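You operate a simulated robot arm through the tools that you are given. There is no shell and no other tool. Be economical: measure what you need, move in short steps, check, and stop when the job is done.

You are at the controls of a simulated robot arm. One attempt, no reset.

## Task
Scan the blue plate and save its number in the log.
Fine: leave the plate in the scanner with the tray in.

The check looks at the end state, three seconds after you hand in, the way a careful person would. Anything else that was tipped, shoved, dropped, spilled or broken makes it a failure.

## Robot
A 7-joint arm with a fingered hand on a trunk, on a base that drives. Base frame: it is fixed to the floor where the robot stands at the start and does not move with it; the origin is under the middle of the robot, x ahead of it, y to its left, z up; the surface under the hand at the start is at about z = 0.88. Lengths are in m, angles in degrees, forces in N, time in s.
With the tool pointing down near the work surface it reaches from about 0.4 to 0.72 m from the robot's upright axis, wherever it stands. Its first joint turns from -166.0 to 166.0 degrees. Places, roughly: glass of the scanner tray [0.6, -0.1, 0.9]; log selector [0.7, 0, 1.2]; scanner display [0.5, -0.1, 1.1]; scanner switch [0.6, 0, 1.1]; scanner tray [0.6, -0.1, 0.9]; teal scan button [0.5, -0.2, 1.1]. Payload 3.4 kg.
The TCP is the grasp point between the finger pads, 0.025 m short of the fingertips. In the tool frame z runs along the fingers and y along their closing line. Largest opening 0.088 m; the body of the gripper starts 0.029 m behind the TCP. The gripper is a hand of 3 fingers: y runs from the thumb to the fingers, the wrist lies at [-0.013, -0.106, -0.174] in the tool frame.
Orientation is told as [roll, pitch, yaw] about the base's x, y, z axes, in that order, counted from this pose: with the fingers straight down and the wrist toward the robot, the tool's x, y and z point along [0, 1, 0], [1, 0, 0] and [0, 0, -1] of the base frame.

## Interface
- The arm moves only by the tool jog_arm. Its argument "series" is a list of rows, each an object (a shift or turn left out is 0) with "xyz": the shift along the tool's x, y, z in m, a list of three; "turn": the turn, a rotation vector about the tool's x, y, z in degrees, a list of three. In form: [{"xyz": [dx, dy, dz], "turn": [ax, ay, az]}, ...]. A call has 1 to 8 rows; each row shifts and turns the commanded pose from where the row before left it, along the tool's axes as they then stand. Rows are played at 5 a second. More than 0.05 m and 8.6 degrees between two rows, and nothing of the call is played. Where a pose cannot be reached the arm comes as near as it can. A force on the tool above 90 N (or 10 N above the force at the start of the call, whichever is more), or a blocked arm, ends the call early, and 0.2 s more pass. In this call time passes only in rows, and 0.2 s behind the last. The reply holds the time, the measured pose of the TCP, the force on the tool along the base axes, the opening and the grip force, in the units named above and with some noise, with the torque about the TCP (base axes, N m) and any sound that the robot's microphone picked up.
- Cameras (640 x 400 px; columns grow to the right, rows downward): "scene" is now at [0.029, 0.1319, 1.5323]; the picture's right is [-0.28, -0.96, 0.00], its down [-0.44, 0.13, -0.89] and it looks along [0.85, -0.25, -0.46] (base axes); focal length 277 px, centre (320, 200). "wrist" rides on the gripper at [0.058, -0.085, -0.099] in the tool frame; the picture's right is [-0.67, 0.35, -0.66], its down [-0.69, -0.63, 0.37] and it looks along [-0.29, 0.69, 0.66] (tool axes); focal length 261 px, centre (320, 200). There is no depth. A picture from a camera that has moved, and an enlarged one, comes with that camera's place and axes in the base frame and with its lens.
- snapshot(camera): a new picture of that camera. It takes no simulated time.
- lift_body(by): slides the trunk up (or, below 0, down) by that many m; the arm and the scene camera ride with it, the base frame stays. It gives what a move gives, with no picture.
- base_move(legs): drives the robot by 1 to 6 legs, each [ahead, left, turn to the left] in m, m and degrees, along the robot's own axes; the way and the turn of a leg run together, so that a leg with both is an arc; at most 1.5 m and 180 degrees a leg. The arm and the cameras ride along, it lands a little off, and it stops where it bumps. It gives what a move gives.
- curl_fingers(index, middle, thumb_bend, thumb_turn): sets how far each is bent, from 0 (flat) to 1 (curled in); at 0.3 the hand is open as for a grip, at 0.7 the pads meet at the TCP. One left out holds its place. A second passes; each finger stops where it meets its share of the squeeze, and holds until it gets a number again. It is the only way to open and close the hand. It gives what a move gives, with no picture; readings hold the bend of each and the force on the fingers (four entries, about 0 where the hand has none), thumb and palm. thumb_turn goes from beside the hand (0) to across from the fingers (1), as for a grip.
- head_to(pan, tilt): turns the head with the scene camera to pan (to the left, within 155 degrees either way) and tilt (down, from -29 to 69), counted from straight ahead of the robot. It gives what a move gives.
- enlarge(camera, box): a new picture of the part [left, top, right, bottom] of that camera's present view, enlarged. It takes no simulated time.
- close_job(): hands the job in; it is judged then, once.

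Go step by step. Nothing tells you exact positions but the pictures and the camera data: compare them with the known pose of the tool, close in by small moves and look again before you grip or let go. The budget is 120 turns and 78 pictures, counting those below and the enlarged ones. Unless the task says otherwise, let go and move clear before handing in, and close with one line.

The tools are called after "Request:" by a JSON object that holds its "op" and its "data". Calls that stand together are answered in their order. jog_arm: Moves the arm, as the interface text tells. Its arguments: {"type":"object","properties":{"series":{"type":"array"}},"required":["series"]} The other tools are called the same way: lift_body (by) slides the trunk up or down; curl_fingers (index, middle, thumb_bend, thumb_turn) moves the fingers one by one; base_move (legs) drives the base; head_to (pan, tilt) turns the head that bears the scene camera; snapshot (camera) takes a picture; enlarge (camera, box) takes an enlarged picture of a part of a camera's view; close_job () hands the job in.

At the start:

```text
time: 0.0
tool_pos: [0.4009, -0.0491, 1.3642]
tcp_rot: [0.0, 0.0, 0.0]
contact_force: [0.7, 0.7, -0.1]
wrist_torque: [-0.03, 0.01, 0.04]
grip_width: 0.0877
grip_force: 0.2
shape: jaw
bend: [0.3, 0.3, 0.3, 0.98]
finger forces: [0.0, 0.0, 0.1, 0.0, 0.1, 0.1]
trunk travel left (down, up): [-0.525, 0.065]
robot x, y, heading: [0.0014, -0.0025, -0.1]
head pan, tilt: [-16.2, 27.2]
```

scene: 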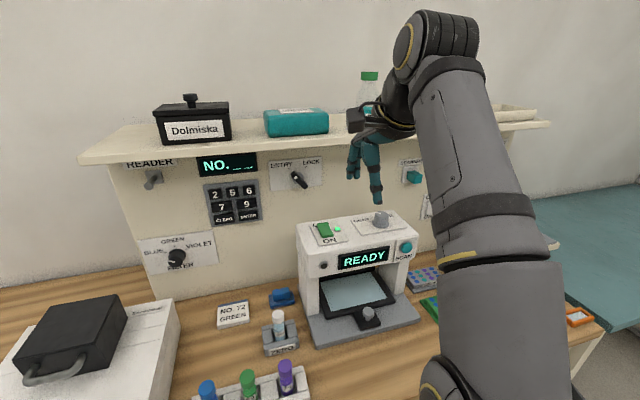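
wrist: 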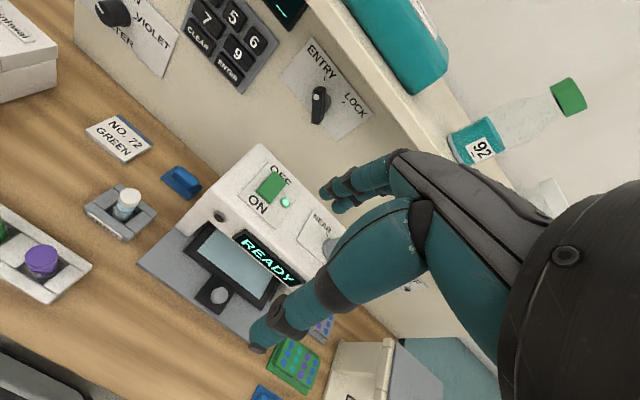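

I see a scanner with its tray, a panel with keypad and selectors, and several small objects, but the arm hides part of the bench. I'll take closer looks first.

Request:
{"op": "enlarge", "data": {"camera": "scene", "box": [280, 190, 460, 350]}}

Request:
{"op": "enlarge", "data": {"camera": "scene", "box": [100, 130, 340, 280]}}

Request:
{"op": "enlarge", "data": {"camera": "wrist", "box": [120, 120, 400, 400]}}

Request:
{"op": "head_to", "data": {"pan": -50, "tilt": 35}}

```text
2.50 times, centred on (370, 270) of scene
camera zoom: at [0.029, 0.1319, 1.5323], right [-0.28, -0.96, 0.0], down [-0.44, 0.13, -0.89], along [0.85, -0.25, -0.46], focal length 692 px, centre (195, 25)
```

zoom: 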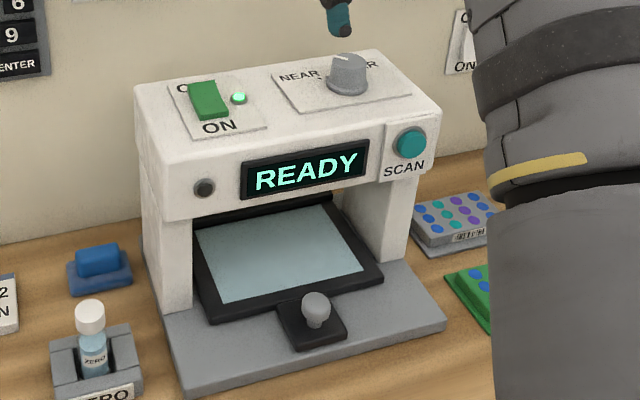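

```text
2.67 times, centred on (220, 205) of scene
camera zoom: at [0.029, 0.1319, 1.5323], right [-0.28, -0.96, 0.0], down [-0.44, 0.13, -0.89], along [0.85, -0.25, -0.46], focal length 738 px, centre (587, 187)
```

zoom: 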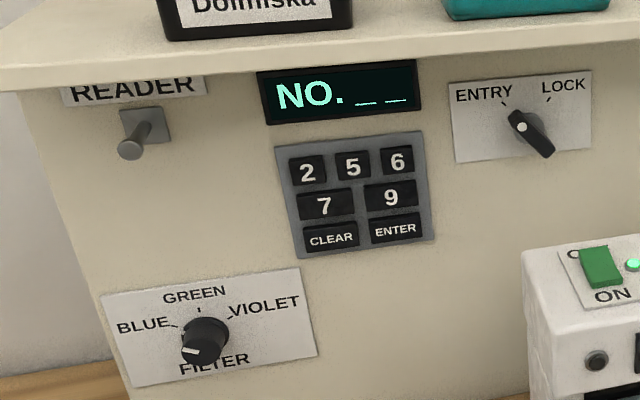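

```text
1.43 times, centred on (260, 260) of wrist
camera zoom: at [0.3159, 0.008, 1.4633], right [0.35, -0.67, 0.66], down [-0.63, -0.69, -0.37], along [0.69, -0.29, -0.66], focal length 372 px, centre (406, 114)
```

zoom: 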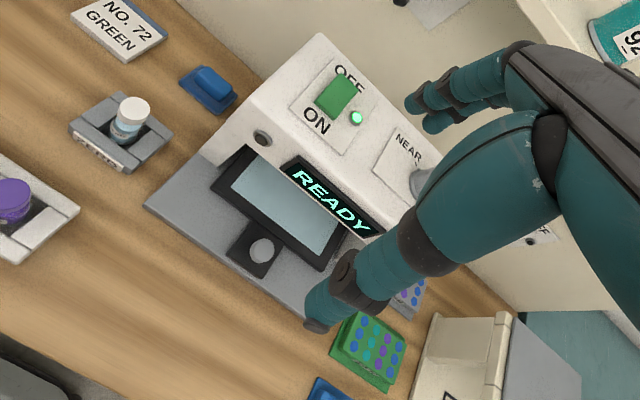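

```text
time: 1.0
tool_pos: [0.4002, -0.0498, 1.3632]
tcp_rot: [0.1, 0.1, -0.1]
contact_force: [-0.5, 0.5, -0.4]
wrist_torque: [-0.01, -0.01, 0.02]
grip_width: 0.0876
grip_force: 0.1
shape: jaw
bend: [0.3, 0.3, 0.3, 0.98]
finger forces: [0.0, 0.1, 0.0, 0.0, 0.0, 0.1]
trunk travel left (down, up): [-0.525, 0.065]
robot x, y, heading: [-0.0011, -0.0022, 0.1]
head pan, tilt: [-50.0, 35.0]
```

Plates lie to the right of the scanner. I'll look there with the head turned.

Request:
{"op": "snapshot", "data": {"camera": "scene"}}

```text
72 pictures are left
camera scene: at [-0.0022, 0.09, 1.5201], right [-0.77, -0.64, 0.0], down [-0.37, 0.44, -0.82], along [0.53, -0.63, -0.57], focal length 277 px, centre (320, 200)
```

scene: 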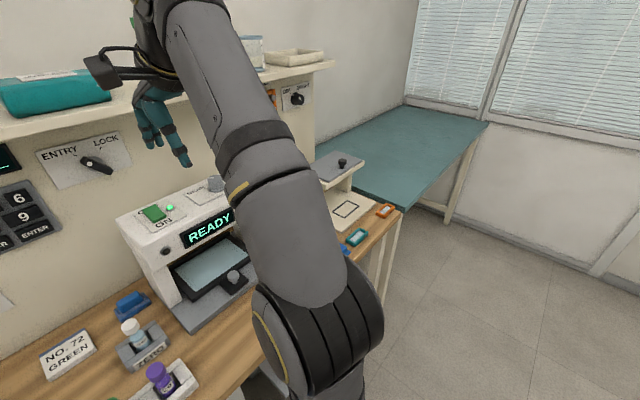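

The arm still hides the plates; I'll swing the hand left, slightly back, to clear the view.

Request:
{"op": "jog_arm", "data": {"series": [{"xyz": [0.05, 0, 0]}, {"xyz": [0.05, 0, 0]}, {"xyz": [0.05, 0, 0]}, {"xyz": [0.05, 0, 0]}, {"xyz": [0.05, 0, 0]}, {"xyz": [0.05, 0, 0]}, {"xyz": [0.05, 0, 0]}]}}

Request:
{"op": "head_to", "data": {"pan": -38, "tilt": 38}}

Request:
{"op": "snapshot", "data": {"camera": "scene"}}

```text
time: 2.6
tool_pos: [0.3824, 0.2871, 1.324]
tcp_rot: [0.0, 0.0, -0.2]
contact_force: [-0.4, 0.0, 1.0]
wrist_torque: [-0.02, -0.01, 0.01]
grip_width: 0.088
grip_force: 0.0
shape: jaw
bend: [0.3, 0.3, 0.3, 0.98]
finger forces: [0.1, 0.0, 0.0, 0.0, 0.0, 0.0]
out of reach, approached as far as the arm can: row 6, 7
trunk travel left (down, up): [-0.525, 0.065]
robot x, y, heading: [-0.0009, -0.0004, -0.2]
head pan, tilt: [-50.0, 35.0]
```

```text
time: 3.3
tool_pos: [0.383, 0.2858, 1.325]
tcp_rot: [0.0, 0.0, -0.1]
contact_force: [0.4, 0.4, 0.2]
wrist_torque: [0.02, 0.02, 0.0]
grip_width: 0.0881
grip_force: 0.1
shape: jaw
bend: [0.3, 0.3, 0.3, 0.98]
finger forces: [0.0, 0.1, 0.0, 0.0, 0.0, 0.1]
trunk travel left (down, up): [-0.525, 0.065]
robot x, y, heading: [0.0005, -0.0021, 0.1]
head pan, tilt: [-38.0, 38.0]
```

```text
71 pictures are left
camera scene: at [0.0091, 0.1043, 1.5155], right [-0.62, -0.79, 0.0], down [-0.48, 0.38, -0.79], along [0.62, -0.49, -0.62], focal length 277 px, centre (320, 200)
```

scene: 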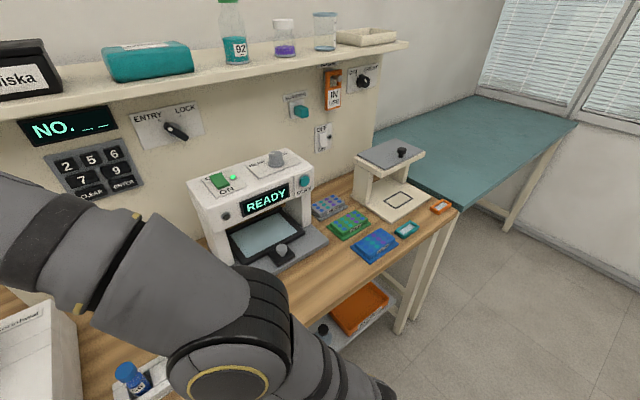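

Request:
{"op": "enlarge", "data": {"camera": "scene", "box": [300, 150, 460, 270]}}

Request:
{"op": "enlarge", "data": {"camera": "scene", "box": [180, 140, 340, 280]}}

Request:
{"op": "enlarge", "data": {"camera": "scene", "box": [260, 50, 420, 170]}}

```text
3.33 times, centred on (380, 210) of scene
camera zoom: at [0.0091, 0.1043, 1.5155], right [-0.62, -0.79, 0.0], down [-0.48, 0.38, -0.79], along [0.62, -0.49, -0.62], focal length 922 px, centre (120, 167)
```

zoom: 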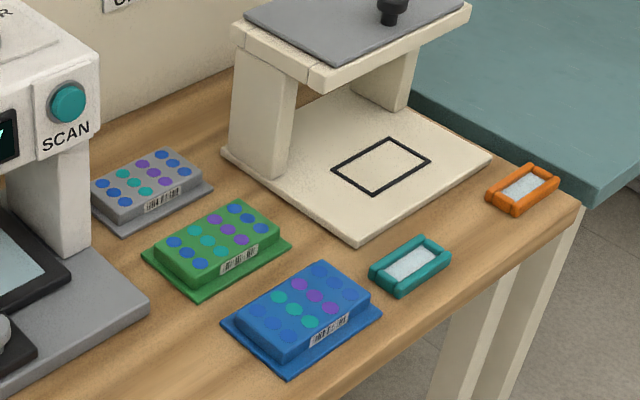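

```text
2.86 times, centred on (260, 210) of scene
camera zoom: at [0.0091, 0.1043, 1.5155], right [-0.62, -0.79, 0.0], down [-0.48, 0.38, -0.79], along [0.62, -0.49, -0.62], focal length 790 px, centre (491, 171)
```

zoom: 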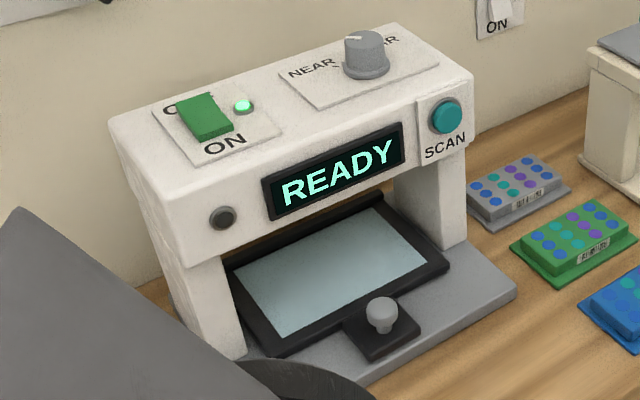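

```text
3.33 times, centred on (340, 110) of scene
camera zoom: at [0.0091, 0.1043, 1.5155], right [-0.62, -0.79, 0.0], down [-0.48, 0.38, -0.79], along [0.62, -0.49, -0.62], focal length 922 px, centre (253, 500)
```

zoom: 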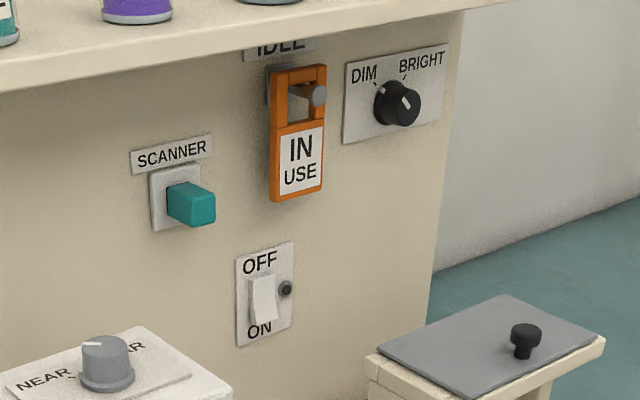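

The blue plate is at about (0.36, -0.39), long side along y; the tray looks shut, with its knob at about (0.48, -0.13, 0.92). I bring the hand down in front of the tray knob, clear of the scanner face.

Request:
{"op": "jog_arm", "data": {"series": [{"xyz": [-0.045, 0, 0.02]}, {"xyz": [-0.045, 0, 0.02]}, {"xyz": [-0.045, 0, 0.02]}, {"xyz": [-0.045, 0, 0.02]}, {"xyz": [-0.045, 0, 0.02]}, {"xyz": [-0.045, 0, 0.02]}, {"xyz": [-0.045, 0, 0.02]}, {"xyz": [-0.045, 0, 0.02]}]}}

Request:
{"op": "jog_arm", "data": {"series": [{"xyz": [-0.015, 0, 0.03], "turn": [-6, 0, 0]}, {"xyz": [-0.015, 0, 0.03], "turn": [-6, 0, 0]}, {"xyz": [-0.015, 0, 0.03], "turn": [-6, 0, 0]}, {"xyz": [-0.015, 0, 0.03], "turn": [-6, 0, 0]}]}}

Request:
{"op": "snapshot", "data": {"camera": "scene"}}

Request:
{"op": "snapshot", "data": {"camera": "wrist"}}

```text
time: 5.1
tool_pos: [0.3846, -0.0758, 1.1632]
tcp_rot: [0.0, -0.1, 0.0]
contact_force: [1.0, -0.5, 0.0]
wrist_torque: [-0.03, 0.0, -0.01]
grip_width: 0.0878
grip_force: 0.1
shape: jaw
bend: [0.3, 0.3, 0.3, 0.98]
finger forces: [0.1, 0.0, 0.0, 0.1, 0.0, 0.0]
trunk travel left (down, up): [-0.525, 0.065]
robot x, y, heading: [0.0019, 0.0026, -0.2]
head pan, tilt: [-38.0, 38.0]
```

```text
time: 6.1
tool_pos: [0.4041, -0.1334, 1.0457]
tcp_rot: [-0.2, -24.1, 0.0]
contact_force: [0.3, -0.6, -0.3]
wrist_torque: [-0.03, 0.0, 0.0]
grip_width: 0.0877
grip_force: 0.0
shape: jaw
bend: [0.3, 0.3, 0.3, 0.98]
finger forces: [0.0, 0.0, 0.0, 0.0, 0.1, 0.0]
trunk travel left (down, up): [-0.525, 0.065]
robot x, y, heading: [0.0025, -0.0012, -0.3]
head pan, tilt: [-38.0, 38.0]
```

```text
67 pictures are left
camera scene: at [0.0092, 0.1037, 1.5156], right [-0.62, -0.79, 0.0], down [-0.49, 0.38, -0.79], along [0.62, -0.48, -0.62], focal length 277 px, centre (320, 200)
```

scene: 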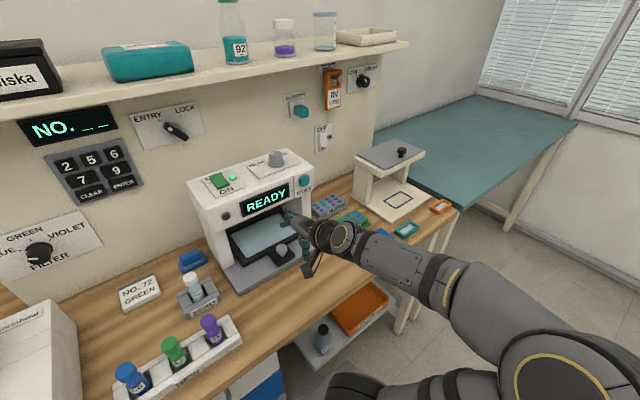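

```text
66 pictures are left
camera wrist: at [0.2856, -0.0753, 1.1022], right [0.05, -0.67, 0.74], down [-0.43, -0.69, -0.59], along [0.9, -0.28, -0.32], focal length 261 px, centre (320, 200)
```

wrist: 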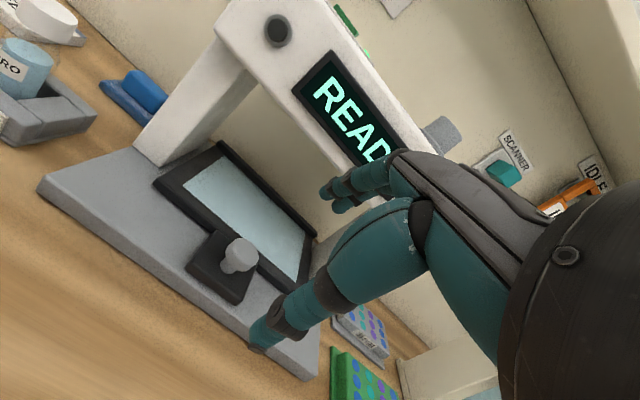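

Knob head triangulates to about (0.484, -0.131, 0.934), and the scanner panel front is near x = 0.55 above z = 1.04. I move over the knob with the fingers reaching beyond it.

Request:
{"op": "jog_arm", "data": {"series": [{"xyz": [0.0, 0.016, 0.03], "turn": [2, 0, 0]}, {"xyz": [0, 0.016, 0.03], "turn": [2, 0, 0]}, {"xyz": [0, 0.016, 0.028], "turn": [2, 0, 0]}]}}

Request:
{"op": "snapshot", "data": {"camera": "wrist"}}

Request:
{"op": "enlarge", "data": {"camera": "scene", "box": [180, 140, 380, 300]}}

```text
time: 6.9
tool_pos: [0.4846, -0.1325, 0.9828]
tcp_rot: [-0.1, -18.1, -0.1]
contact_force: [0.4, 0.1, -0.4]
wrist_torque: [0.01, -0.02, 0.0]
grip_width: 0.0881
grip_force: 0.0
shape: jaw
bend: [0.3, 0.3, 0.3, 0.98]
finger forces: [0.1, 0.0, 0.0, 0.0, 0.1, 0.0]
trunk travel left (down, up): [-0.525, 0.065]
robot x, y, heading: [0.0003, -0.0006, 0.2]
head pan, tilt: [-38.0, 38.0]
```

```text
65 pictures are left
camera wrist: at [0.373, -0.0754, 1.0513], right [0.13, -0.67, 0.73], down [-0.49, -0.69, -0.54], along [0.86, -0.29, -0.41], focal length 261 px, centre (320, 200)
```

wrist: 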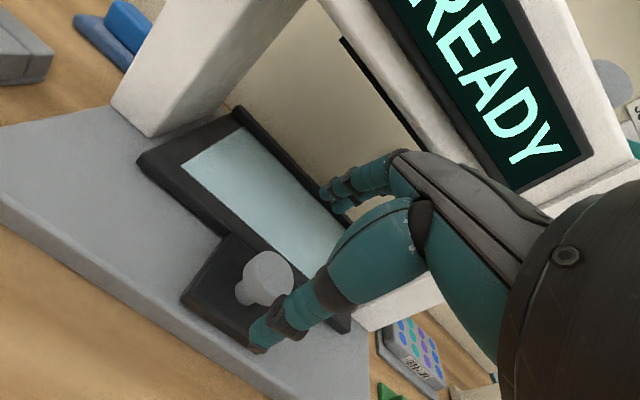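

```text
2.50 times, centred on (280, 220) of scene
camera zoom: at [0.0095, 0.1043, 1.5155], right [-0.62, -0.79, 0.0], down [-0.49, 0.38, -0.79], along [0.62, -0.49, -0.62], focal length 692 px, centre (420, 150)
```

zoom: 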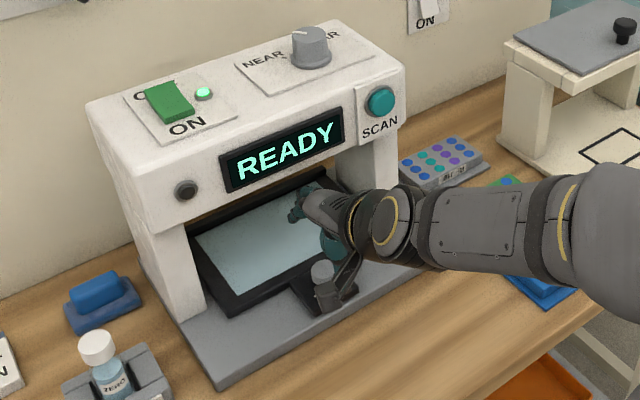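

The knob sits just below the TCP, between thumb and fingers. I lower the hand around it.

Request:
{"op": "jog_arm", "data": {"series": [{"xyz": [0, -0.006, 0.019]}, {"xyz": [0, -0.006, 0.019]}]}}

Request:
{"op": "snapshot", "data": {"camera": "wrist"}}

```text
time: 7.5
tool_pos: [0.4832, -0.1328, 0.9415]
tcp_rot: [-0.1, -18.0, 0.0]
contact_force: [-0.6, 0.1, -0.8]
wrist_torque: [-0.03, -0.03, -0.03]
grip_width: 0.0877
grip_force: 0.0
shape: jaw
bend: [0.3, 0.3, 0.3, 0.98]
finger forces: [0.1, 0.0, 0.1, 0.0, 0.1, 0.0]
trunk travel left (down, up): [-0.525, 0.065]
robot x, y, heading: [-0.0006, -0.0016, -0.2]
head pan, tilt: [-38.0, 38.0]
```

```text
63 pictures are left
camera wrist: at [0.3723, -0.0752, 1.0111], right [0.13, -0.67, 0.73], down [-0.49, -0.69, -0.54], along [0.86, -0.29, -0.41], focal length 261 px, centre (320, 200)
```

wrist: 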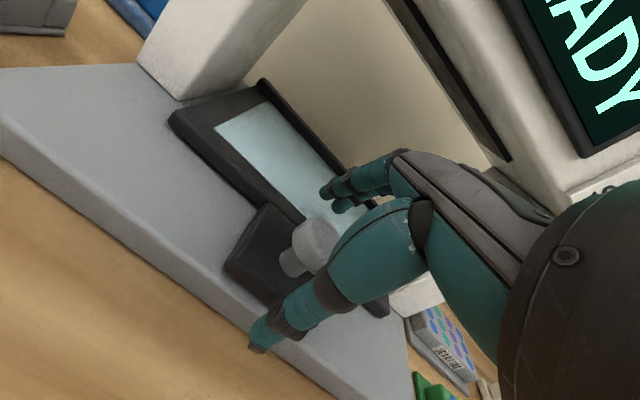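

The knob is at the TCP. I close the fingers on it.

Request:
{"op": "curl_fingers", "data": {"index": 0.6, "middle": 0.6, "thumb_bend": 0.6}}

Request:
{"op": "snapshot", "data": {"camera": "wrist"}}

```text
time: 8.5
tool_pos: [0.4826, -0.1317, 0.9425]
tcp_rot: [0.0, -18.0, 0.0]
contact_force: [-11.4, -1.1, -2.9]
wrist_torque: [0.0, 0.28, 0.09]
grip_width: 0.0379
grip_force: 5.5
shape: fingers
bend: [0.6, 0.6, 0.47, 0.97]
finger forces: [0.0, 0.0, 0.0, 0.0, 11.4, 0.0]
trunk travel left (down, up): [-0.525, 0.065]
robot x, y, heading: [0.0003, -0.0019, 0.2]
head pan, tilt: [-38.0, 38.0]
```

```text
62 pictures are left
camera wrist: at [0.3707, -0.0754, 1.0116], right [0.13, -0.67, 0.73], down [-0.49, -0.69, -0.54], along [0.86, -0.29, -0.41], focal length 261 px, centre (320, 200)
```

wrist: 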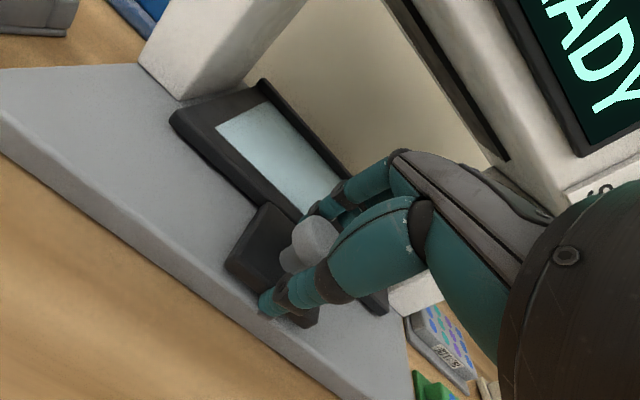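

The thumb touches the knob; I close the fingers behind it a bit more, then pull towards the robot.

Request:
{"op": "curl_fingers", "data": {"index": 0.72, "middle": 0.72}}

Request:
{"op": "jog_arm", "data": {"series": [{"xyz": [0, -0.0143, -0.0046]}, {"xyz": [0, -0.0143, -0.0046]}, {"xyz": [0, -0.0143, -0.0046]}, {"xyz": [0, -0.0143, -0.0046]}]}}

Request:
{"op": "snapshot", "data": {"camera": "wrist"}}

```text
time: 9.5
tool_pos: [0.4836, -0.1331, 0.9423]
tcp_rot: [0.0, -18.1, 0.1]
contact_force: [-5.5, -1.3, -4.7]
wrist_torque: [-0.08, 0.28, 0.01]
grip_width: 0.0296
grip_force: 8.8
shape: fingers
bend: [0.71, 0.72, 0.47, 0.97]
finger forces: [5.4, 1.3, 0.0, 0.1, 11.6, 0.0]
trunk travel left (down, up): [-0.525, 0.065]
robot x, y, heading: [0.002, -0.0012, 0.1]
head pan, tilt: [-38.0, 38.0]
```

```text
time: 10.5
tool_pos: [0.4209, -0.1332, 0.9434]
tcp_rot: [0.1, -18.0, 0.0]
contact_force: [-1.1, -1.1, -6.6]
wrist_torque: [-0.03, 0.22, 0.01]
grip_width: 0.0299
grip_force: 10.4
shape: fingers
bend: [0.71, 0.71, 0.48, 0.97]
finger forces: [7.2, 3.0, 0.0, 0.1, 10.1, 0.1]
trunk travel left (down, up): [-0.525, 0.065]
robot x, y, heading: [0.0022, -0.0018, 0.1]
head pan, tilt: [-38.0, 38.0]
```

```text
61 pictures are left
camera wrist: at [0.3095, -0.0757, 1.0116], right [0.13, -0.67, 0.73], down [-0.49, -0.69, -0.54], along [0.86, -0.28, -0.41], focal length 261 px, centre (320, 200)
```

wrist: 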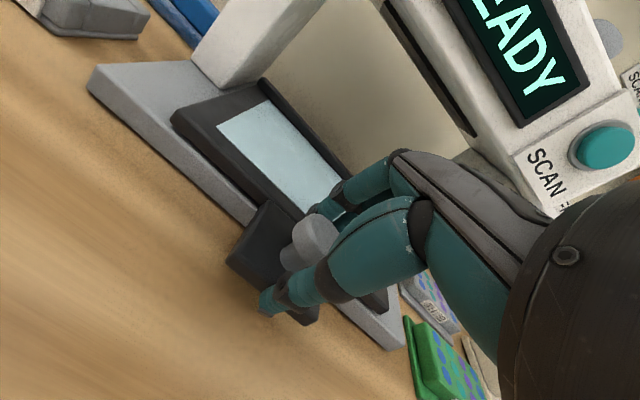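

The tray slides out with the hand. I keep pulling until it stops.

Request:
{"op": "jog_arm", "data": {"series": [{"xyz": [0, -0.0143, -0.0046]}, {"xyz": [0, -0.0143, -0.0046]}, {"xyz": [0, -0.0143, -0.0046]}, {"xyz": [0, -0.0143, -0.0046]}]}}

Request:
{"op": "snapshot", "data": {"camera": "wrist"}}

Request:
{"op": "enlarge", "data": {"camera": "scene", "box": [180, 140, 380, 300]}}

```text
time: 11.5
tool_pos: [0.3808, -0.151, 0.9455]
tcp_rot: [0.0, -17.9, 0.0]
contact_force: [-1.5, 2.7, -0.9]
wrist_torque: [0.07, 0.13, -0.08]
grip_width: 0.0247
grip_force: 5.8
shape: fingers
bend: [0.71, 0.72, 0.52, 0.94]
finger forces: [5.2, 0.0, 0.1, 0.0, 7.2, 0.0]
out of reach, approached as far as the arm can: row 2, 3, 4
trunk travel left (down, up): [-0.525, 0.065]
robot x, y, heading: [0.003, -0.001, 0.2]
head pan, tilt: [-38.0, 38.0]
```

```text
60 pictures are left
camera wrist: at [0.2691, -0.0932, 1.0145], right [0.13, -0.67, 0.73], down [-0.49, -0.69, -0.54], along [0.86, -0.29, -0.41], focal length 261 px, centre (320, 200)
```

wrist: 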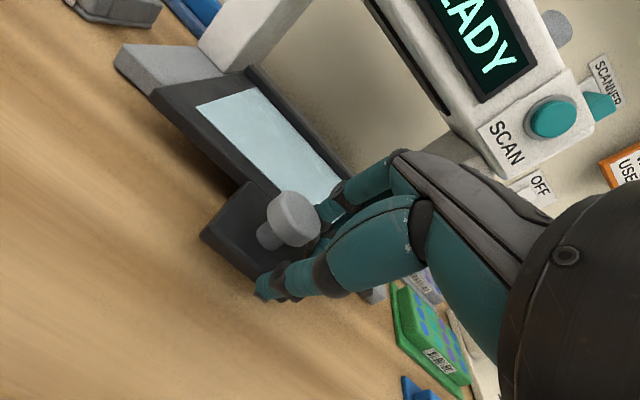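

```text
2.50 times, centred on (280, 220) of scene
camera zoom: at [0.0092, 0.1047, 1.5156], right [-0.62, -0.79, 0.0], down [-0.49, 0.38, -0.79], along [0.62, -0.49, -0.62], focal length 692 px, centre (420, 150)
```

zoom: 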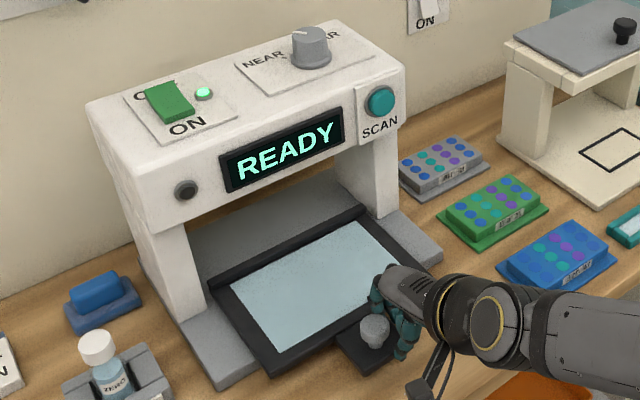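

The arm is at its near limit with the tray about 9 cm out. I'll release, back the base up a little and pull again to be sure it is fully out.

Request:
{"op": "curl_fingers", "data": {"index": 0.3, "middle": 0.3, "thumb_bend": 0.3, "thumb_turn": 0.98}}

Request:
{"op": "jog_arm", "data": {"series": [{"xyz": [0, 0.013, -0.036]}, {"xyz": [0, 0.013, -0.036]}]}}

Request:
{"op": "base_move", "data": {"legs": [[-0.12, 0, 0]]}}

Request:
{"op": "snapshot", "data": {"camera": "wrist"}}

Request:
{"op": "snapshot", "data": {"camera": "scene"}}

```text
time: 12.5
tool_pos: [0.3806, -0.1506, 0.9442]
tcp_rot: [0.0, -18.0, 0.1]
contact_force: [0.3, 0.7, 0.7]
wrist_torque: [0.0, 0.0, -0.02]
grip_width: 0.0846
grip_force: 0.1
shape: fingers
bend: [0.3, 0.3, 0.3, 0.96]
finger forces: [0.0, 0.0, 0.1, 0.1, 0.0, 0.1]
trunk travel left (down, up): [-0.525, 0.065]
robot x, y, heading: [-0.001, -0.0027, -0.0]
head pan, tilt: [-38.0, 38.0]
```

```text
time: 13.1
tool_pos: [0.3819, -0.1498, 1.0207]
tcp_rot: [0.0, -18.0, 0.0]
contact_force: [0.1, -0.6, 0.2]
wrist_torque: [-0.03, 0.01, 0.0]
grip_width: 0.0845
grip_force: 0.0
shape: fingers
bend: [0.3, 0.3, 0.3, 0.96]
finger forces: [0.1, 0.0, 0.0, 0.1, 0.1, 0.0]
trunk travel left (down, up): [-0.525, 0.065]
robot x, y, heading: [-0.0017, -0.0019, 0.1]
head pan, tilt: [-38.0, 38.0]
```

```text
time: 14.4
tool_pos: [0.263, -0.1499, 1.0215]
tcp_rot: [0.0, -18.0, 0.0]
contact_force: [-0.2, 0.1, -0.8]
wrist_torque: [0.02, -0.01, -0.03]
grip_width: 0.0847
grip_force: 0.0
shape: fingers
bend: [0.3, 0.3, 0.3, 0.96]
finger forces: [0.1, 0.0, 0.1, 0.0, 0.0, 0.0]
trunk travel left (down, up): [-0.525, 0.065]
robot x, y, heading: [-0.1186, -0.0038, 0.2]
head pan, tilt: [-38.0, 38.0]
```

```text
58 pictures are left
camera wrist: at [0.151, -0.0928, 1.0897], right [0.13, -0.67, 0.73], down [-0.49, -0.69, -0.54], along [0.86, -0.28, -0.41], focal length 261 px, centre (320, 200)
```

wrist: 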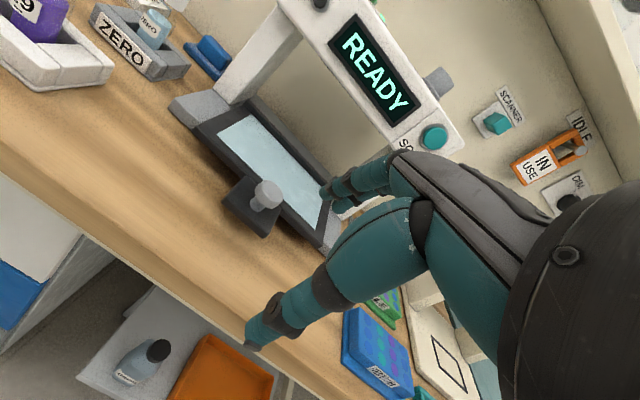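

```text
57 pictures are left
camera scene: at [-0.1112, 0.1042, 1.5155], right [-0.62, -0.79, 0.0], down [-0.48, 0.38, -0.79], along [0.62, -0.48, -0.62], focal length 277 px, centre (320, 200)
```

scene: 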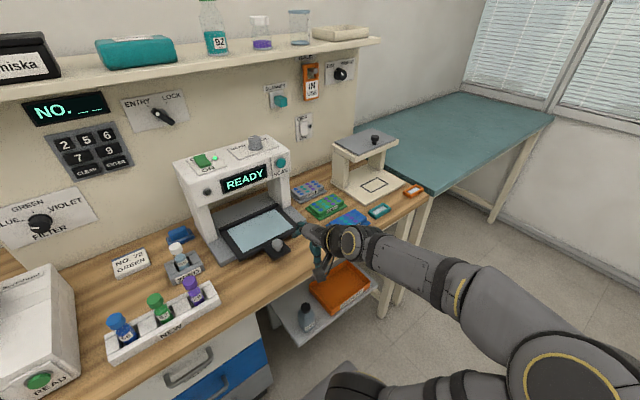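

The knob is now at about (0.388, -0.13). I go back over it, down, and grip again.

Request:
{"op": "jog_arm", "data": {"series": [{"xyz": [0.007, 0.0368, 0.0247]}, {"xyz": [0.007, 0.0368, 0.0247]}, {"xyz": [0.006, 0.0368, 0.0247]}, {"xyz": [0, -0.0067, 0.0205]}, {"xyz": [0, -0.0067, 0.0205]}]}}

Request:
{"op": "snapshot", "data": {"camera": "wrist"}}

```text
time: 15.6
tool_pos: [0.3913, -0.1307, 0.9408]
tcp_rot: [-0.1, -18.0, -0.1]
contact_force: [-0.1, 0.3, -0.4]
wrist_torque: [0.02, 0.02, 0.02]
grip_width: 0.0846
grip_force: 0.0
shape: fingers
bend: [0.3, 0.3, 0.3, 0.96]
finger forces: [0.1, 0.0, 0.1, 0.0, 0.0, 0.0]
trunk travel left (down, up): [-0.525, 0.065]
robot x, y, heading: [-0.1203, 0.0015, -0.1]
head pan, tilt: [-38.0, 38.0]
```

```text
56 pictures are left
camera wrist: at [0.2802, -0.0725, 1.0099], right [0.13, -0.67, 0.73], down [-0.49, -0.69, -0.54], along [0.86, -0.29, -0.41], focal length 261 px, centre (320, 200)
```

wrist: 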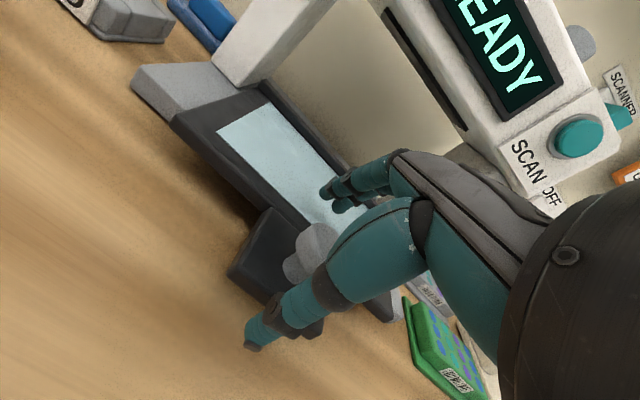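

Knob is between the pads. Grip and pull.

Request:
{"op": "curl_fingers", "data": {"index": 0.72, "middle": 0.72, "thumb_bend": 0.5}}

Request:
{"op": "jog_arm", "data": {"series": [{"xyz": [0, -0.0095, -0.0031]}, {"xyz": [0, -0.0095, -0.0031]}, {"xyz": [0, -0.0095, -0.0031]}]}}

Request:
{"op": "snapshot", "data": {"camera": "wrist"}}

```text
time: 16.6
tool_pos: [0.3912, -0.1292, 0.9401]
tcp_rot: [0.0, -18.0, 0.1]
contact_force: [-0.1, 0.4, -1.6]
wrist_torque: [0.04, 0.2, 0.0]
grip_width: 0.029
grip_force: 6.6
shape: fingers
bend: [0.71, 0.71, 0.44, 0.97]
finger forces: [4.5, 2.6, 0.0, 0.1, 5.6, 0.0]
trunk travel left (down, up): [-0.525, 0.065]
robot x, y, heading: [-0.1216, -0.0005, -0.0]
head pan, tilt: [-38.0, 38.0]
```

```text
time: 17.4
tool_pos: [0.3592, -0.1304, 0.9413]
tcp_rot: [0.0, -17.9, 0.0]
contact_force: [-2.1, 1.1, -1.4]
wrist_torque: [0.04, 0.2, 0.0]
grip_width: 0.0288
grip_force: 6.2
shape: fingers
bend: [0.71, 0.71, 0.44, 0.97]
finger forces: [3.9, 2.0, 0.1, 0.0, 6.2, 0.1]
trunk travel left (down, up): [-0.525, 0.065]
robot x, y, heading: [-0.1201, 0.002, -0.1]
head pan, tilt: [-38.0, 38.0]
```

```text
55 pictures are left
camera wrist: at [0.2491, -0.0725, 1.0101], right [0.13, -0.67, 0.73], down [-0.49, -0.69, -0.54], along [0.86, -0.29, -0.41], focal length 261 px, centre (320, 200)
```

wrist: 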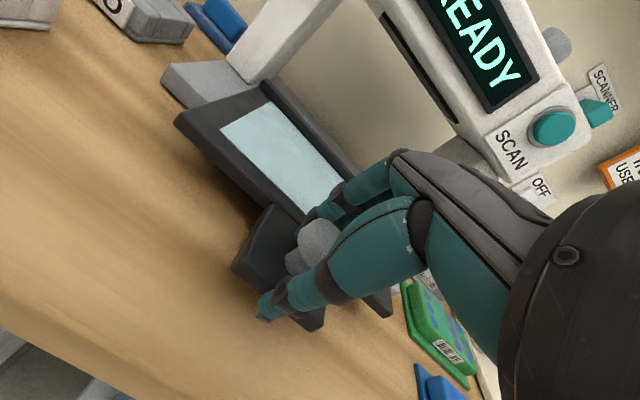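

It still slides freely. I pull on in small steps, watching for the end stop.

Request:
{"op": "jog_arm", "data": {"series": [{"xyz": [0, -0.0095, -0.0031]}, {"xyz": [0, -0.0095, -0.0031]}, {"xyz": [0, -0.0095, -0.0031]}]}}

Request:
{"op": "snapshot", "data": {"camera": "wrist"}}

Request:
{"op": "snapshot", "data": {"camera": "scene"}}

```text
time: 18.2
tool_pos: [0.3299, -0.1299, 0.9401]
tcp_rot: [0.1, -18.0, 0.0]
contact_force: [3.4, 1.5, -1.8]
wrist_torque: [0.03, 0.15, 0.03]
grip_width: 0.0291
grip_force: 6.0
shape: fingers
bend: [0.71, 0.71, 0.45, 0.97]
finger forces: [5.4, 2.6, 0.0, 0.0, 4.5, 0.0]
trunk travel left (down, up): [-0.525, 0.065]
robot x, y, heading: [-0.1206, -0.0008, 0.3]
head pan, tilt: [-38.0, 38.0]
```

```text
54 pictures are left
camera wrist: at [0.2197, -0.0726, 1.0098], right [0.13, -0.67, 0.73], down [-0.49, -0.69, -0.54], along [0.86, -0.29, -0.41], focal length 261 px, centre (320, 200)
```

wrist: 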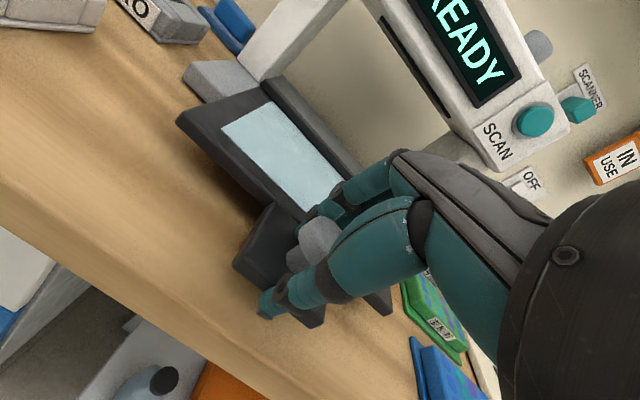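

```text
53 pictures are left
camera scene: at [-0.1092, 0.1043, 1.5155], right [-0.62, -0.79, 0.0], down [-0.49, 0.38, -0.79], along [0.62, -0.48, -0.62], focal length 277 px, centre (320, 200)
```

scene: 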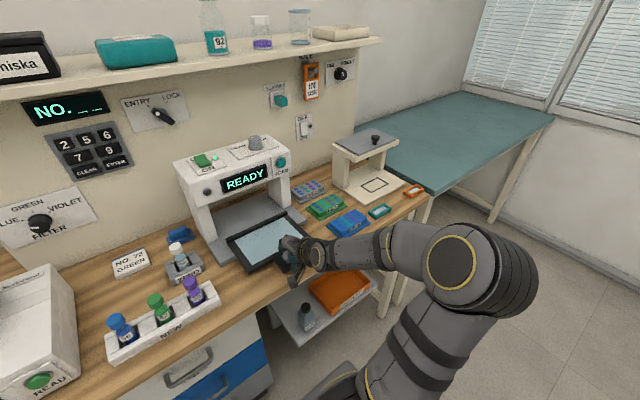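

The tray is out about 15 cm, its glass fully clear of the arch. I release, rise straight up, and take the hand back to upright towards the blue plate.

Request:
{"op": "curl_fingers", "data": {"index": 0.3, "middle": 0.3, "thumb_bend": 0.3}}

Request:
{"op": "jog_arm", "data": {"series": [{"xyz": [0, 0.012, -0.038]}, {"xyz": [0, 0.012, -0.038]}, {"xyz": [-0.04, 0.012, -0.01], "turn": [6, 0, 0]}, {"xyz": [-0.045, 0.0, -0.01], "turn": [6, 0, 0]}, {"xyz": [-0.045, 0, 0], "turn": [6, 0, 0]}, {"xyz": [-0.045, 0, 0]}, {"xyz": [-0.045, 0, 0]}, {"xyz": [-0.035, 0, 0]}]}}

Request:
{"op": "head_to", "data": {"pan": -30, "tilt": 42}}

Request:
{"op": "snapshot", "data": {"camera": "wrist"}}

Request:
{"op": "snapshot", "data": {"camera": "scene"}}

```text
time: 19.2
tool_pos: [0.3303, -0.129, 0.9408]
tcp_rot: [0.0, -18.1, 0.0]
contact_force: [0.1, -0.5, 0.6]
wrist_torque: [-0.01, 0.05, -0.04]
grip_width: 0.0844
grip_force: 0.1
shape: fingers
bend: [0.3, 0.3, 0.3, 0.96]
finger forces: [0.1, 0.1, 0.0, 0.0, 0.0, 0.0]
trunk travel left (down, up): [-0.525, 0.065]
robot x, y, heading: [-0.1191, -0.0019, -0.3]
head pan, tilt: [-38.0, 38.0]
```

```text
time: 21.0
tool_pos: [0.3371, -0.3858, 1.0436]
tcp_rot: [0.1, 0.2, 0.1]
contact_force: [0.1, 0.4, -0.1]
wrist_torque: [0.01, 0.04, 0.02]
grip_width: 0.0846
grip_force: 0.1
shape: fingers
bend: [0.3, 0.3, 0.3, 0.96]
finger forces: [0.0, 0.0, 0.0, 0.1, 0.0, 0.0]
trunk travel left (down, up): [-0.525, 0.065]
robot x, y, heading: [-0.1199, 0.0019, -0.3]
head pan, tilt: [-38.0, 38.0]
```

```text
time: 21.7
tool_pos: [0.3367, -0.3863, 1.0451]
tcp_rot: [0.0, 0.0, -0.1]
contact_force: [-0.7, -1.0, -0.3]
wrist_torque: [0.02, 0.0, -0.01]
grip_width: 0.0846
grip_force: 0.1
shape: fingers
bend: [0.3, 0.3, 0.3, 0.96]
finger forces: [0.0, 0.1, 0.1, 0.0, 0.0, 0.0]
trunk travel left (down, up): [-0.525, 0.065]
robot x, y, heading: [-0.1184, 0.0007, -0.0]
head pan, tilt: [-30.0, 42.0]
```

```text
52 pictures are left
camera wrist: at [0.2526, -0.328, 1.1443], right [0.35, -0.67, 0.66], down [-0.63, -0.69, -0.37], along [0.69, -0.29, -0.66], focal length 261 px, centre (320, 200)
```

wrist: 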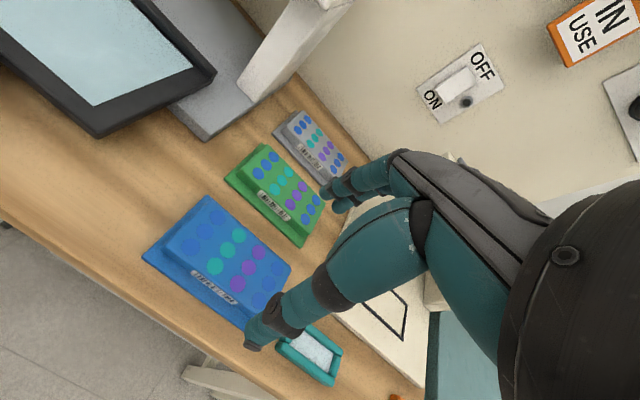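

```text
51 pictures are left
camera scene: at [-0.106, 0.1155, 1.5096], right [-0.5, -0.87, 0.0], down [-0.58, 0.33, -0.74], along [0.64, -0.37, -0.67], focal length 277 px, centre (320, 200)
```

scene: 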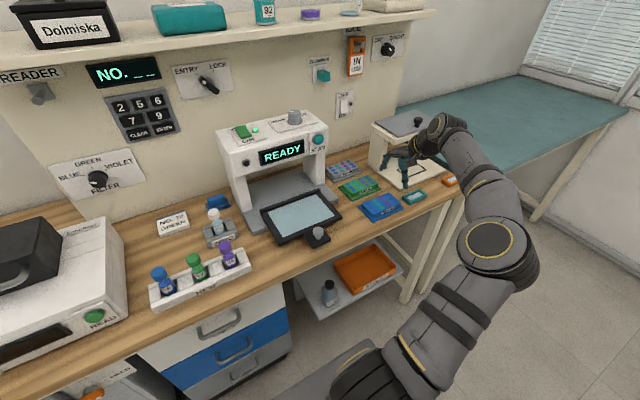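

The blue plate's body spans about x 0.335–0.39, y -0.325 to -0.44. I centre the hand over it (x 0.363, y -0.382) and come down partly.

Request:
{"op": "jog_arm", "data": {"series": [{"xyz": [0.004, 0.026, 0.035]}, {"xyz": [0, 0, 0.04]}, {"xyz": [0, 0, 0.02]}]}}

Request:
{"op": "snapshot", "data": {"camera": "wrist"}}

Request:
{"op": "enlarge", "data": {"camera": "scene", "box": [330, 100, 490, 230]}}

```text
time: 22.5
tool_pos: [0.3632, -0.3803, 0.9487]
tcp_rot: [0.0, 0.0, -0.1]
contact_force: [-0.1, -0.3, -0.4]
wrist_torque: [-0.02, 0.01, 0.02]
grip_width: 0.0847
grip_force: 0.1
shape: fingers
bend: [0.3, 0.3, 0.3, 0.96]
finger forces: [0.1, 0.1, 0.0, 0.0, 0.0, 0.0]
trunk travel left (down, up): [-0.525, 0.065]
robot x, y, heading: [-0.1194, 0.0001, 0.1]
head pan, tilt: [-30.0, 42.0]
```

```text
50 pictures are left
camera wrist: at [0.2777, -0.3231, 1.0485], right [0.35, -0.67, 0.66], down [-0.63, -0.69, -0.37], along [0.69, -0.28, -0.66], focal length 261 px, centre (320, 200)
```

wrist: 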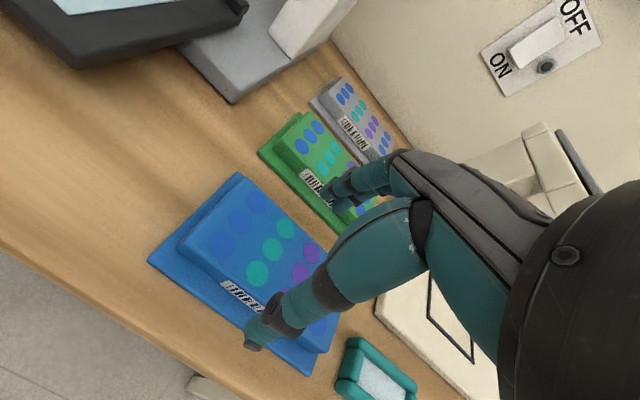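

```text
3.08 times, centred on (410, 165) of scene
camera zoom: at [-0.1061, 0.1155, 1.5096], right [-0.5, -0.87, 0.0], down [-0.58, 0.33, -0.74], along [0.64, -0.37, -0.67], focal length 851 px, centre (43, 308)
```

zoom: 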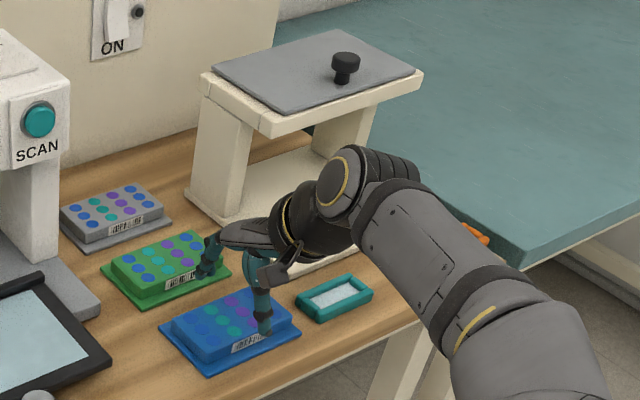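

Fingers fall in the gap between blue and green plates, thumb in front of the blue one. I lower to just above the skirt.

Request:
{"op": "jog_arm", "data": {"series": [{"xyz": [-0.004, -0.001, 0.015]}, {"xyz": [0, 0, 0.013]}]}}

Request:
{"op": "curl_fingers", "data": {"index": 0.4, "middle": 0.4, "thumb_bend": 0.4}}

Request:
{"op": "snapshot", "data": {"camera": "wrist"}}

Request:
{"op": "enlarge", "data": {"camera": "scene", "box": [340, 140, 460, 230]}}

```text
time: 23.1
tool_pos: [0.3616, -0.386, 0.9213]
tcp_rot: [0.0, 0.0, 0.0]
contact_force: [0.2, 0.3, -0.2]
wrist_torque: [-0.01, -0.02, 0.03]
grip_width: 0.0849
grip_force: 0.1
shape: fingers
bend: [0.3, 0.3, 0.3, 0.96]
finger forces: [0.0, 0.0, 0.0, 0.1, 0.1, 0.0]
trunk travel left (down, up): [-0.525, 0.065]
robot x, y, heading: [-0.1167, 0.0003, -0.1]
head pan, tilt: [-30.0, 42.0]
```

```text
time: 24.1
tool_pos: [0.3615, -0.3852, 0.9205]
tcp_rot: [0.1, 0.0, 0.0]
contact_force: [-0.2, -0.9, -0.2]
wrist_torque: [0.02, 0.0, -0.01]
grip_width: 0.0644
grip_force: 0.6
shape: fingers
bend: [0.4, 0.4, 0.4, 0.97]
finger forces: [0.2, 0.1, 0.1, 0.0, 0.1, 0.1]
trunk travel left (down, up): [-0.525, 0.065]
robot x, y, heading: [-0.1199, 0.0011, -0.2]
head pan, tilt: [-30.0, 42.0]
```

```text
48 pictures are left
camera wrist: at [0.2764, -0.328, 1.0215], right [0.35, -0.67, 0.66], down [-0.63, -0.69, -0.37], along [0.69, -0.28, -0.66], focal length 261 px, centre (320, 200)
```

wrist: 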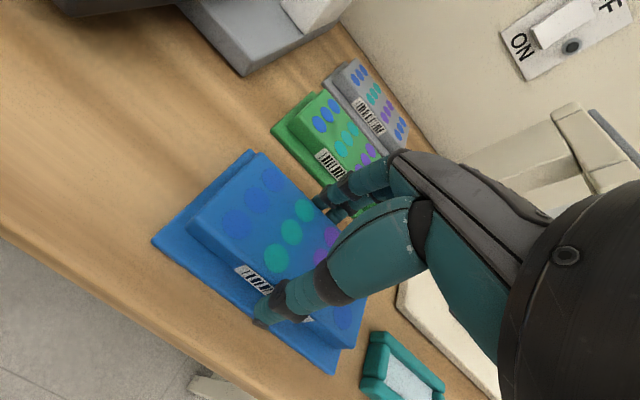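

```text
4.44 times, centred on (400, 185) of scene
camera zoom: at [-0.1059, 0.1155, 1.5096], right [-0.5, -0.87, 0.0], down [-0.58, 0.33, -0.74], along [0.64, -0.37, -0.67], focal length 1230 px, centre (-36, 267)
```

zoom: 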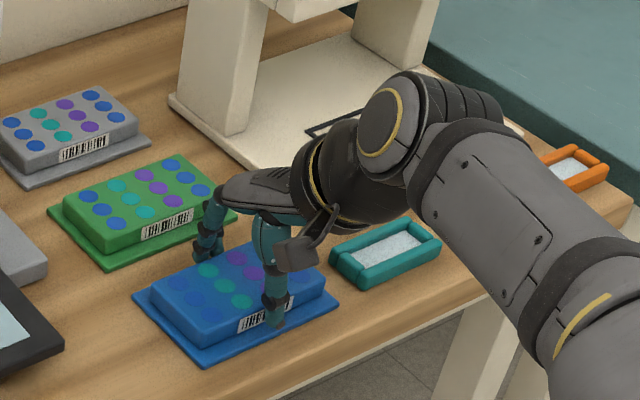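

Thumb sits at the front face over the barcode, fingers behind. I lower slightly and squeeze.

Request:
{"op": "jog_arm", "data": {"series": [{"xyz": [0, 0, 0.004]}]}}

Request:
{"op": "curl_fingers", "data": {"index": 0.65, "middle": 0.65, "thumb_bend": 0.65}}

Request:
{"op": "jog_arm", "data": {"series": [{"xyz": [0, 0, -0.015]}]}}

Request:
{"op": "snapshot", "data": {"camera": "wrist"}}

Request:
{"op": "enlarge", "data": {"camera": "scene", "box": [340, 140, 460, 230]}}

```text
time: 24.5
tool_pos: [0.3607, -0.3851, 0.917]
tcp_rot: [0.0, 0.0, 0.0]
contact_force: [-0.1, 0.6, -0.3]
wrist_torque: [0.01, -0.02, 0.01]
grip_width: 0.0645
grip_force: 0.1
shape: fingers
bend: [0.39, 0.4, 0.4, 0.97]
finger forces: [0.4, 0.1, 0.1, 0.0, 0.1, 0.0]
trunk travel left (down, up): [-0.525, 0.065]
robot x, y, heading: [-0.12, 0.0008, -0.2]
head pan, tilt: [-30.0, 42.0]
```

```text
time: 25.5
tool_pos: [0.3609, -0.3857, 0.9172]
tcp_rot: [-0.1, 0.0, 0.1]
contact_force: [1.2, -0.1, 2.8]
wrist_torque: [0.02, -0.19, -0.01]
grip_width: 0.0553
grip_force: 15.9
shape: fingers
bend: [0.49, 0.52, 0.42, 0.98]
finger forces: [8.6, 8.3, 0.0, 0.0, 15.2, 0.0]
trunk travel left (down, up): [-0.525, 0.065]
robot x, y, heading: [-0.1216, -0.0013, -0.1]
head pan, tilt: [-30.0, 42.0]
```

```text
time: 25.9
tool_pos: [0.3609, -0.3854, 0.9315]
tcp_rot: [-0.1, 0.1, 0.0]
contact_force: [-0.4, -0.1, -0.4]
wrist_torque: [0.02, -0.02, 0.02]
grip_width: 0.0555
grip_force: 15.5
shape: fingers
bend: [0.5, 0.52, 0.42, 0.98]
finger forces: [8.2, 7.5, 0.0, 0.1, 15.8, 0.0]
trunk travel left (down, up): [-0.525, 0.065]
robot x, y, heading: [-0.1201, -0.0006, -0.1]
head pan, tilt: [-30.0, 42.0]
```

```text
46 pictures are left
camera wrist: at [0.2766, -0.3278, 1.0323], right [0.35, -0.67, 0.66], down [-0.63, -0.69, -0.37], along [0.69, -0.29, -0.66], focal length 261 px, centre (320, 200)
```

wrist: 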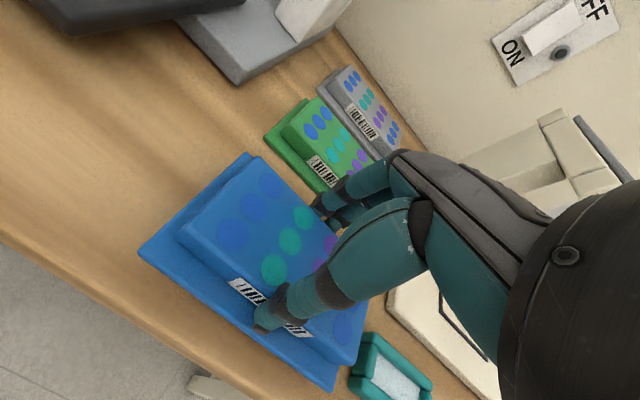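

```text
4.44 times, centred on (400, 185) of scene
camera zoom: at [-0.106, 0.1156, 1.5095], right [-0.5, -0.87, 0.0], down [-0.58, 0.33, -0.74], along [0.64, -0.37, -0.67], focal length 1230 px, centre (-36, 267)
```

zoom: 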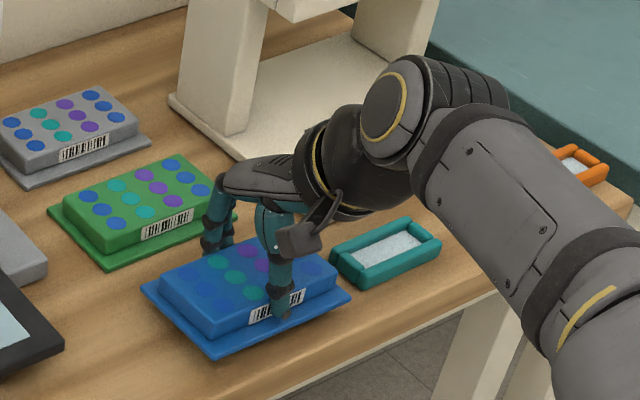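

The plate is up and level in the grip. I lift higher and look at the tray to fix the drop spot.

Request:
{"op": "jog_arm", "data": {"series": [{"xyz": [0, 0, -0.03]}, {"xyz": [0, 0, -0.03]}, {"xyz": [0, 0, -0.03]}]}}

Request:
{"op": "enlarge", "data": {"camera": "scene", "box": [220, 160, 400, 270]}}

```text
time: 26.7
tool_pos: [0.361, -0.3844, 1.022]
tcp_rot: [0.0, 0.0, 0.0]
contact_force: [0.2, -0.5, -1.2]
wrist_torque: [-0.03, 0.03, 0.01]
grip_width: 0.0553
grip_force: 16.5
shape: fingers
bend: [0.5, 0.52, 0.42, 0.98]
finger forces: [8.2, 7.6, 0.0, 0.1, 15.7, 0.1]
trunk travel left (down, up): [-0.525, 0.065]
robot x, y, heading: [-0.1211, 0.0025, 0.2]
head pan, tilt: [-30.0, 42.0]
```

```text
3.56 times, centred on (310, 215) of scene
camera zoom: at [-0.1059, 0.1156, 1.5096], right [-0.5, -0.87, 0.0], down [-0.58, 0.33, -0.74], along [0.64, -0.37, -0.67], focal length 984 px, centre (356, 147)
```

zoom: 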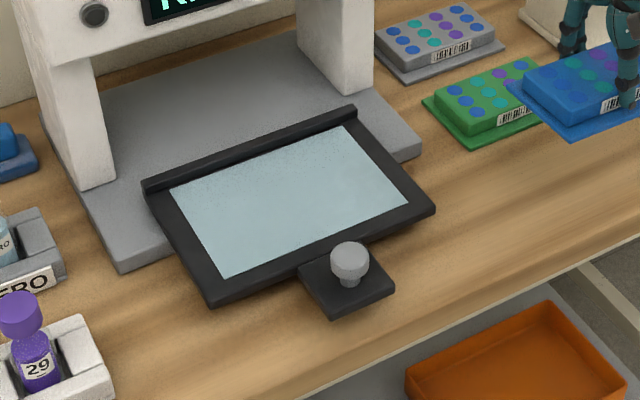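

The glass centre is about (0.446, -0.135). I carry the plate over it, well above everything.

Request:
{"op": "jog_arm", "data": {"series": [{"xyz": [0.0415, 0.0142, 0]}, {"xyz": [0.0415, 0.0142, 0]}, {"xyz": [0.0415, 0.0142, 0]}, {"xyz": [0.0415, 0.0142, 0]}, {"xyz": [0.0415, 0.0142, 0]}, {"xyz": [0.0415, 0.0142, 0]}]}}

Request:
{"op": "jog_arm", "data": {"series": [{"xyz": [0, 0, 0.03]}, {"xyz": [0, 0, 0.02]}]}}

Request:
{"op": "enlarge", "data": {"camera": "scene", "box": [220, 140, 400, 270]}}

Request:
{"op": "snapshot", "data": {"camera": "wrist"}}

```text
time: 28.1
tool_pos: [0.4454, -0.1358, 1.0223]
tcp_rot: [0.0, 0.0, 0.0]
contact_force: [0.0, 0.4, 0.3]
wrist_torque: [0.0, 0.0, -0.01]
grip_width: 0.0555
grip_force: 15.6
shape: fingers
bend: [0.5, 0.52, 0.42, 0.98]
finger forces: [8.2, 7.3, 0.0, 0.0, 15.5, 0.1]
trunk travel left (down, up): [-0.525, 0.065]
robot x, y, heading: [-0.1188, -0.002, -0.1]
head pan, tilt: [-30.0, 42.0]
```

```text
time: 28.7
tool_pos: [0.4477, -0.1339, 0.9734]
tcp_rot: [0.0, 0.0, 0.1]
contact_force: [-0.3, -0.2, -1.7]
wrist_torque: [0.0, 0.02, 0.0]
grip_width: 0.055
grip_force: 15.4
shape: fingers
bend: [0.5, 0.52, 0.42, 0.98]
finger forces: [8.0, 7.5, 0.0, 0.0, 15.6, 0.1]
trunk travel left (down, up): [-0.525, 0.065]
robot x, y, heading: [-0.1179, 0.0013, -0.1]
head pan, tilt: [-30.0, 42.0]
```

```text
3.08 times, centred on (310, 205) of scene
camera zoom: at [-0.1057, 0.1156, 1.5096], right [-0.5, -0.87, 0.0], down [-0.58, 0.33, -0.74], along [0.64, -0.37, -0.67], focal length 851 px, centre (351, 185)
```

zoom: 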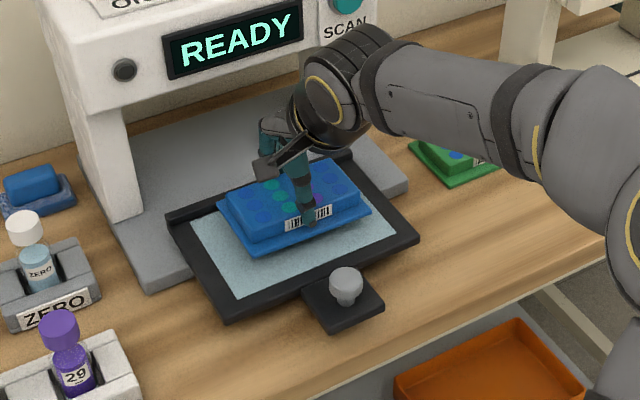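

```text
42 pictures are left
camera wrist: at [0.3627, -0.0778, 1.0732], right [0.35, -0.67, 0.66], down [-0.63, -0.69, -0.37], along [0.69, -0.29, -0.66], focal length 261 px, centre (320, 200)
```

wrist: 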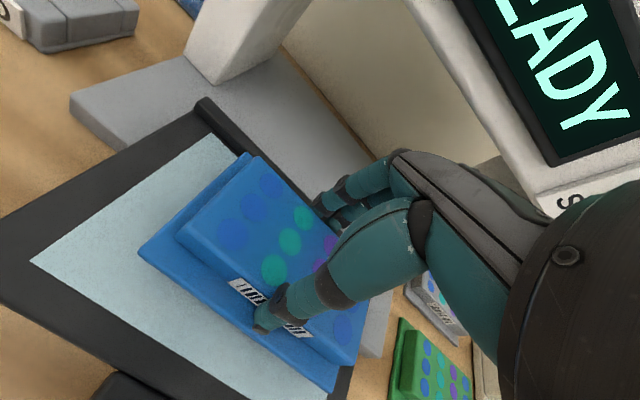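

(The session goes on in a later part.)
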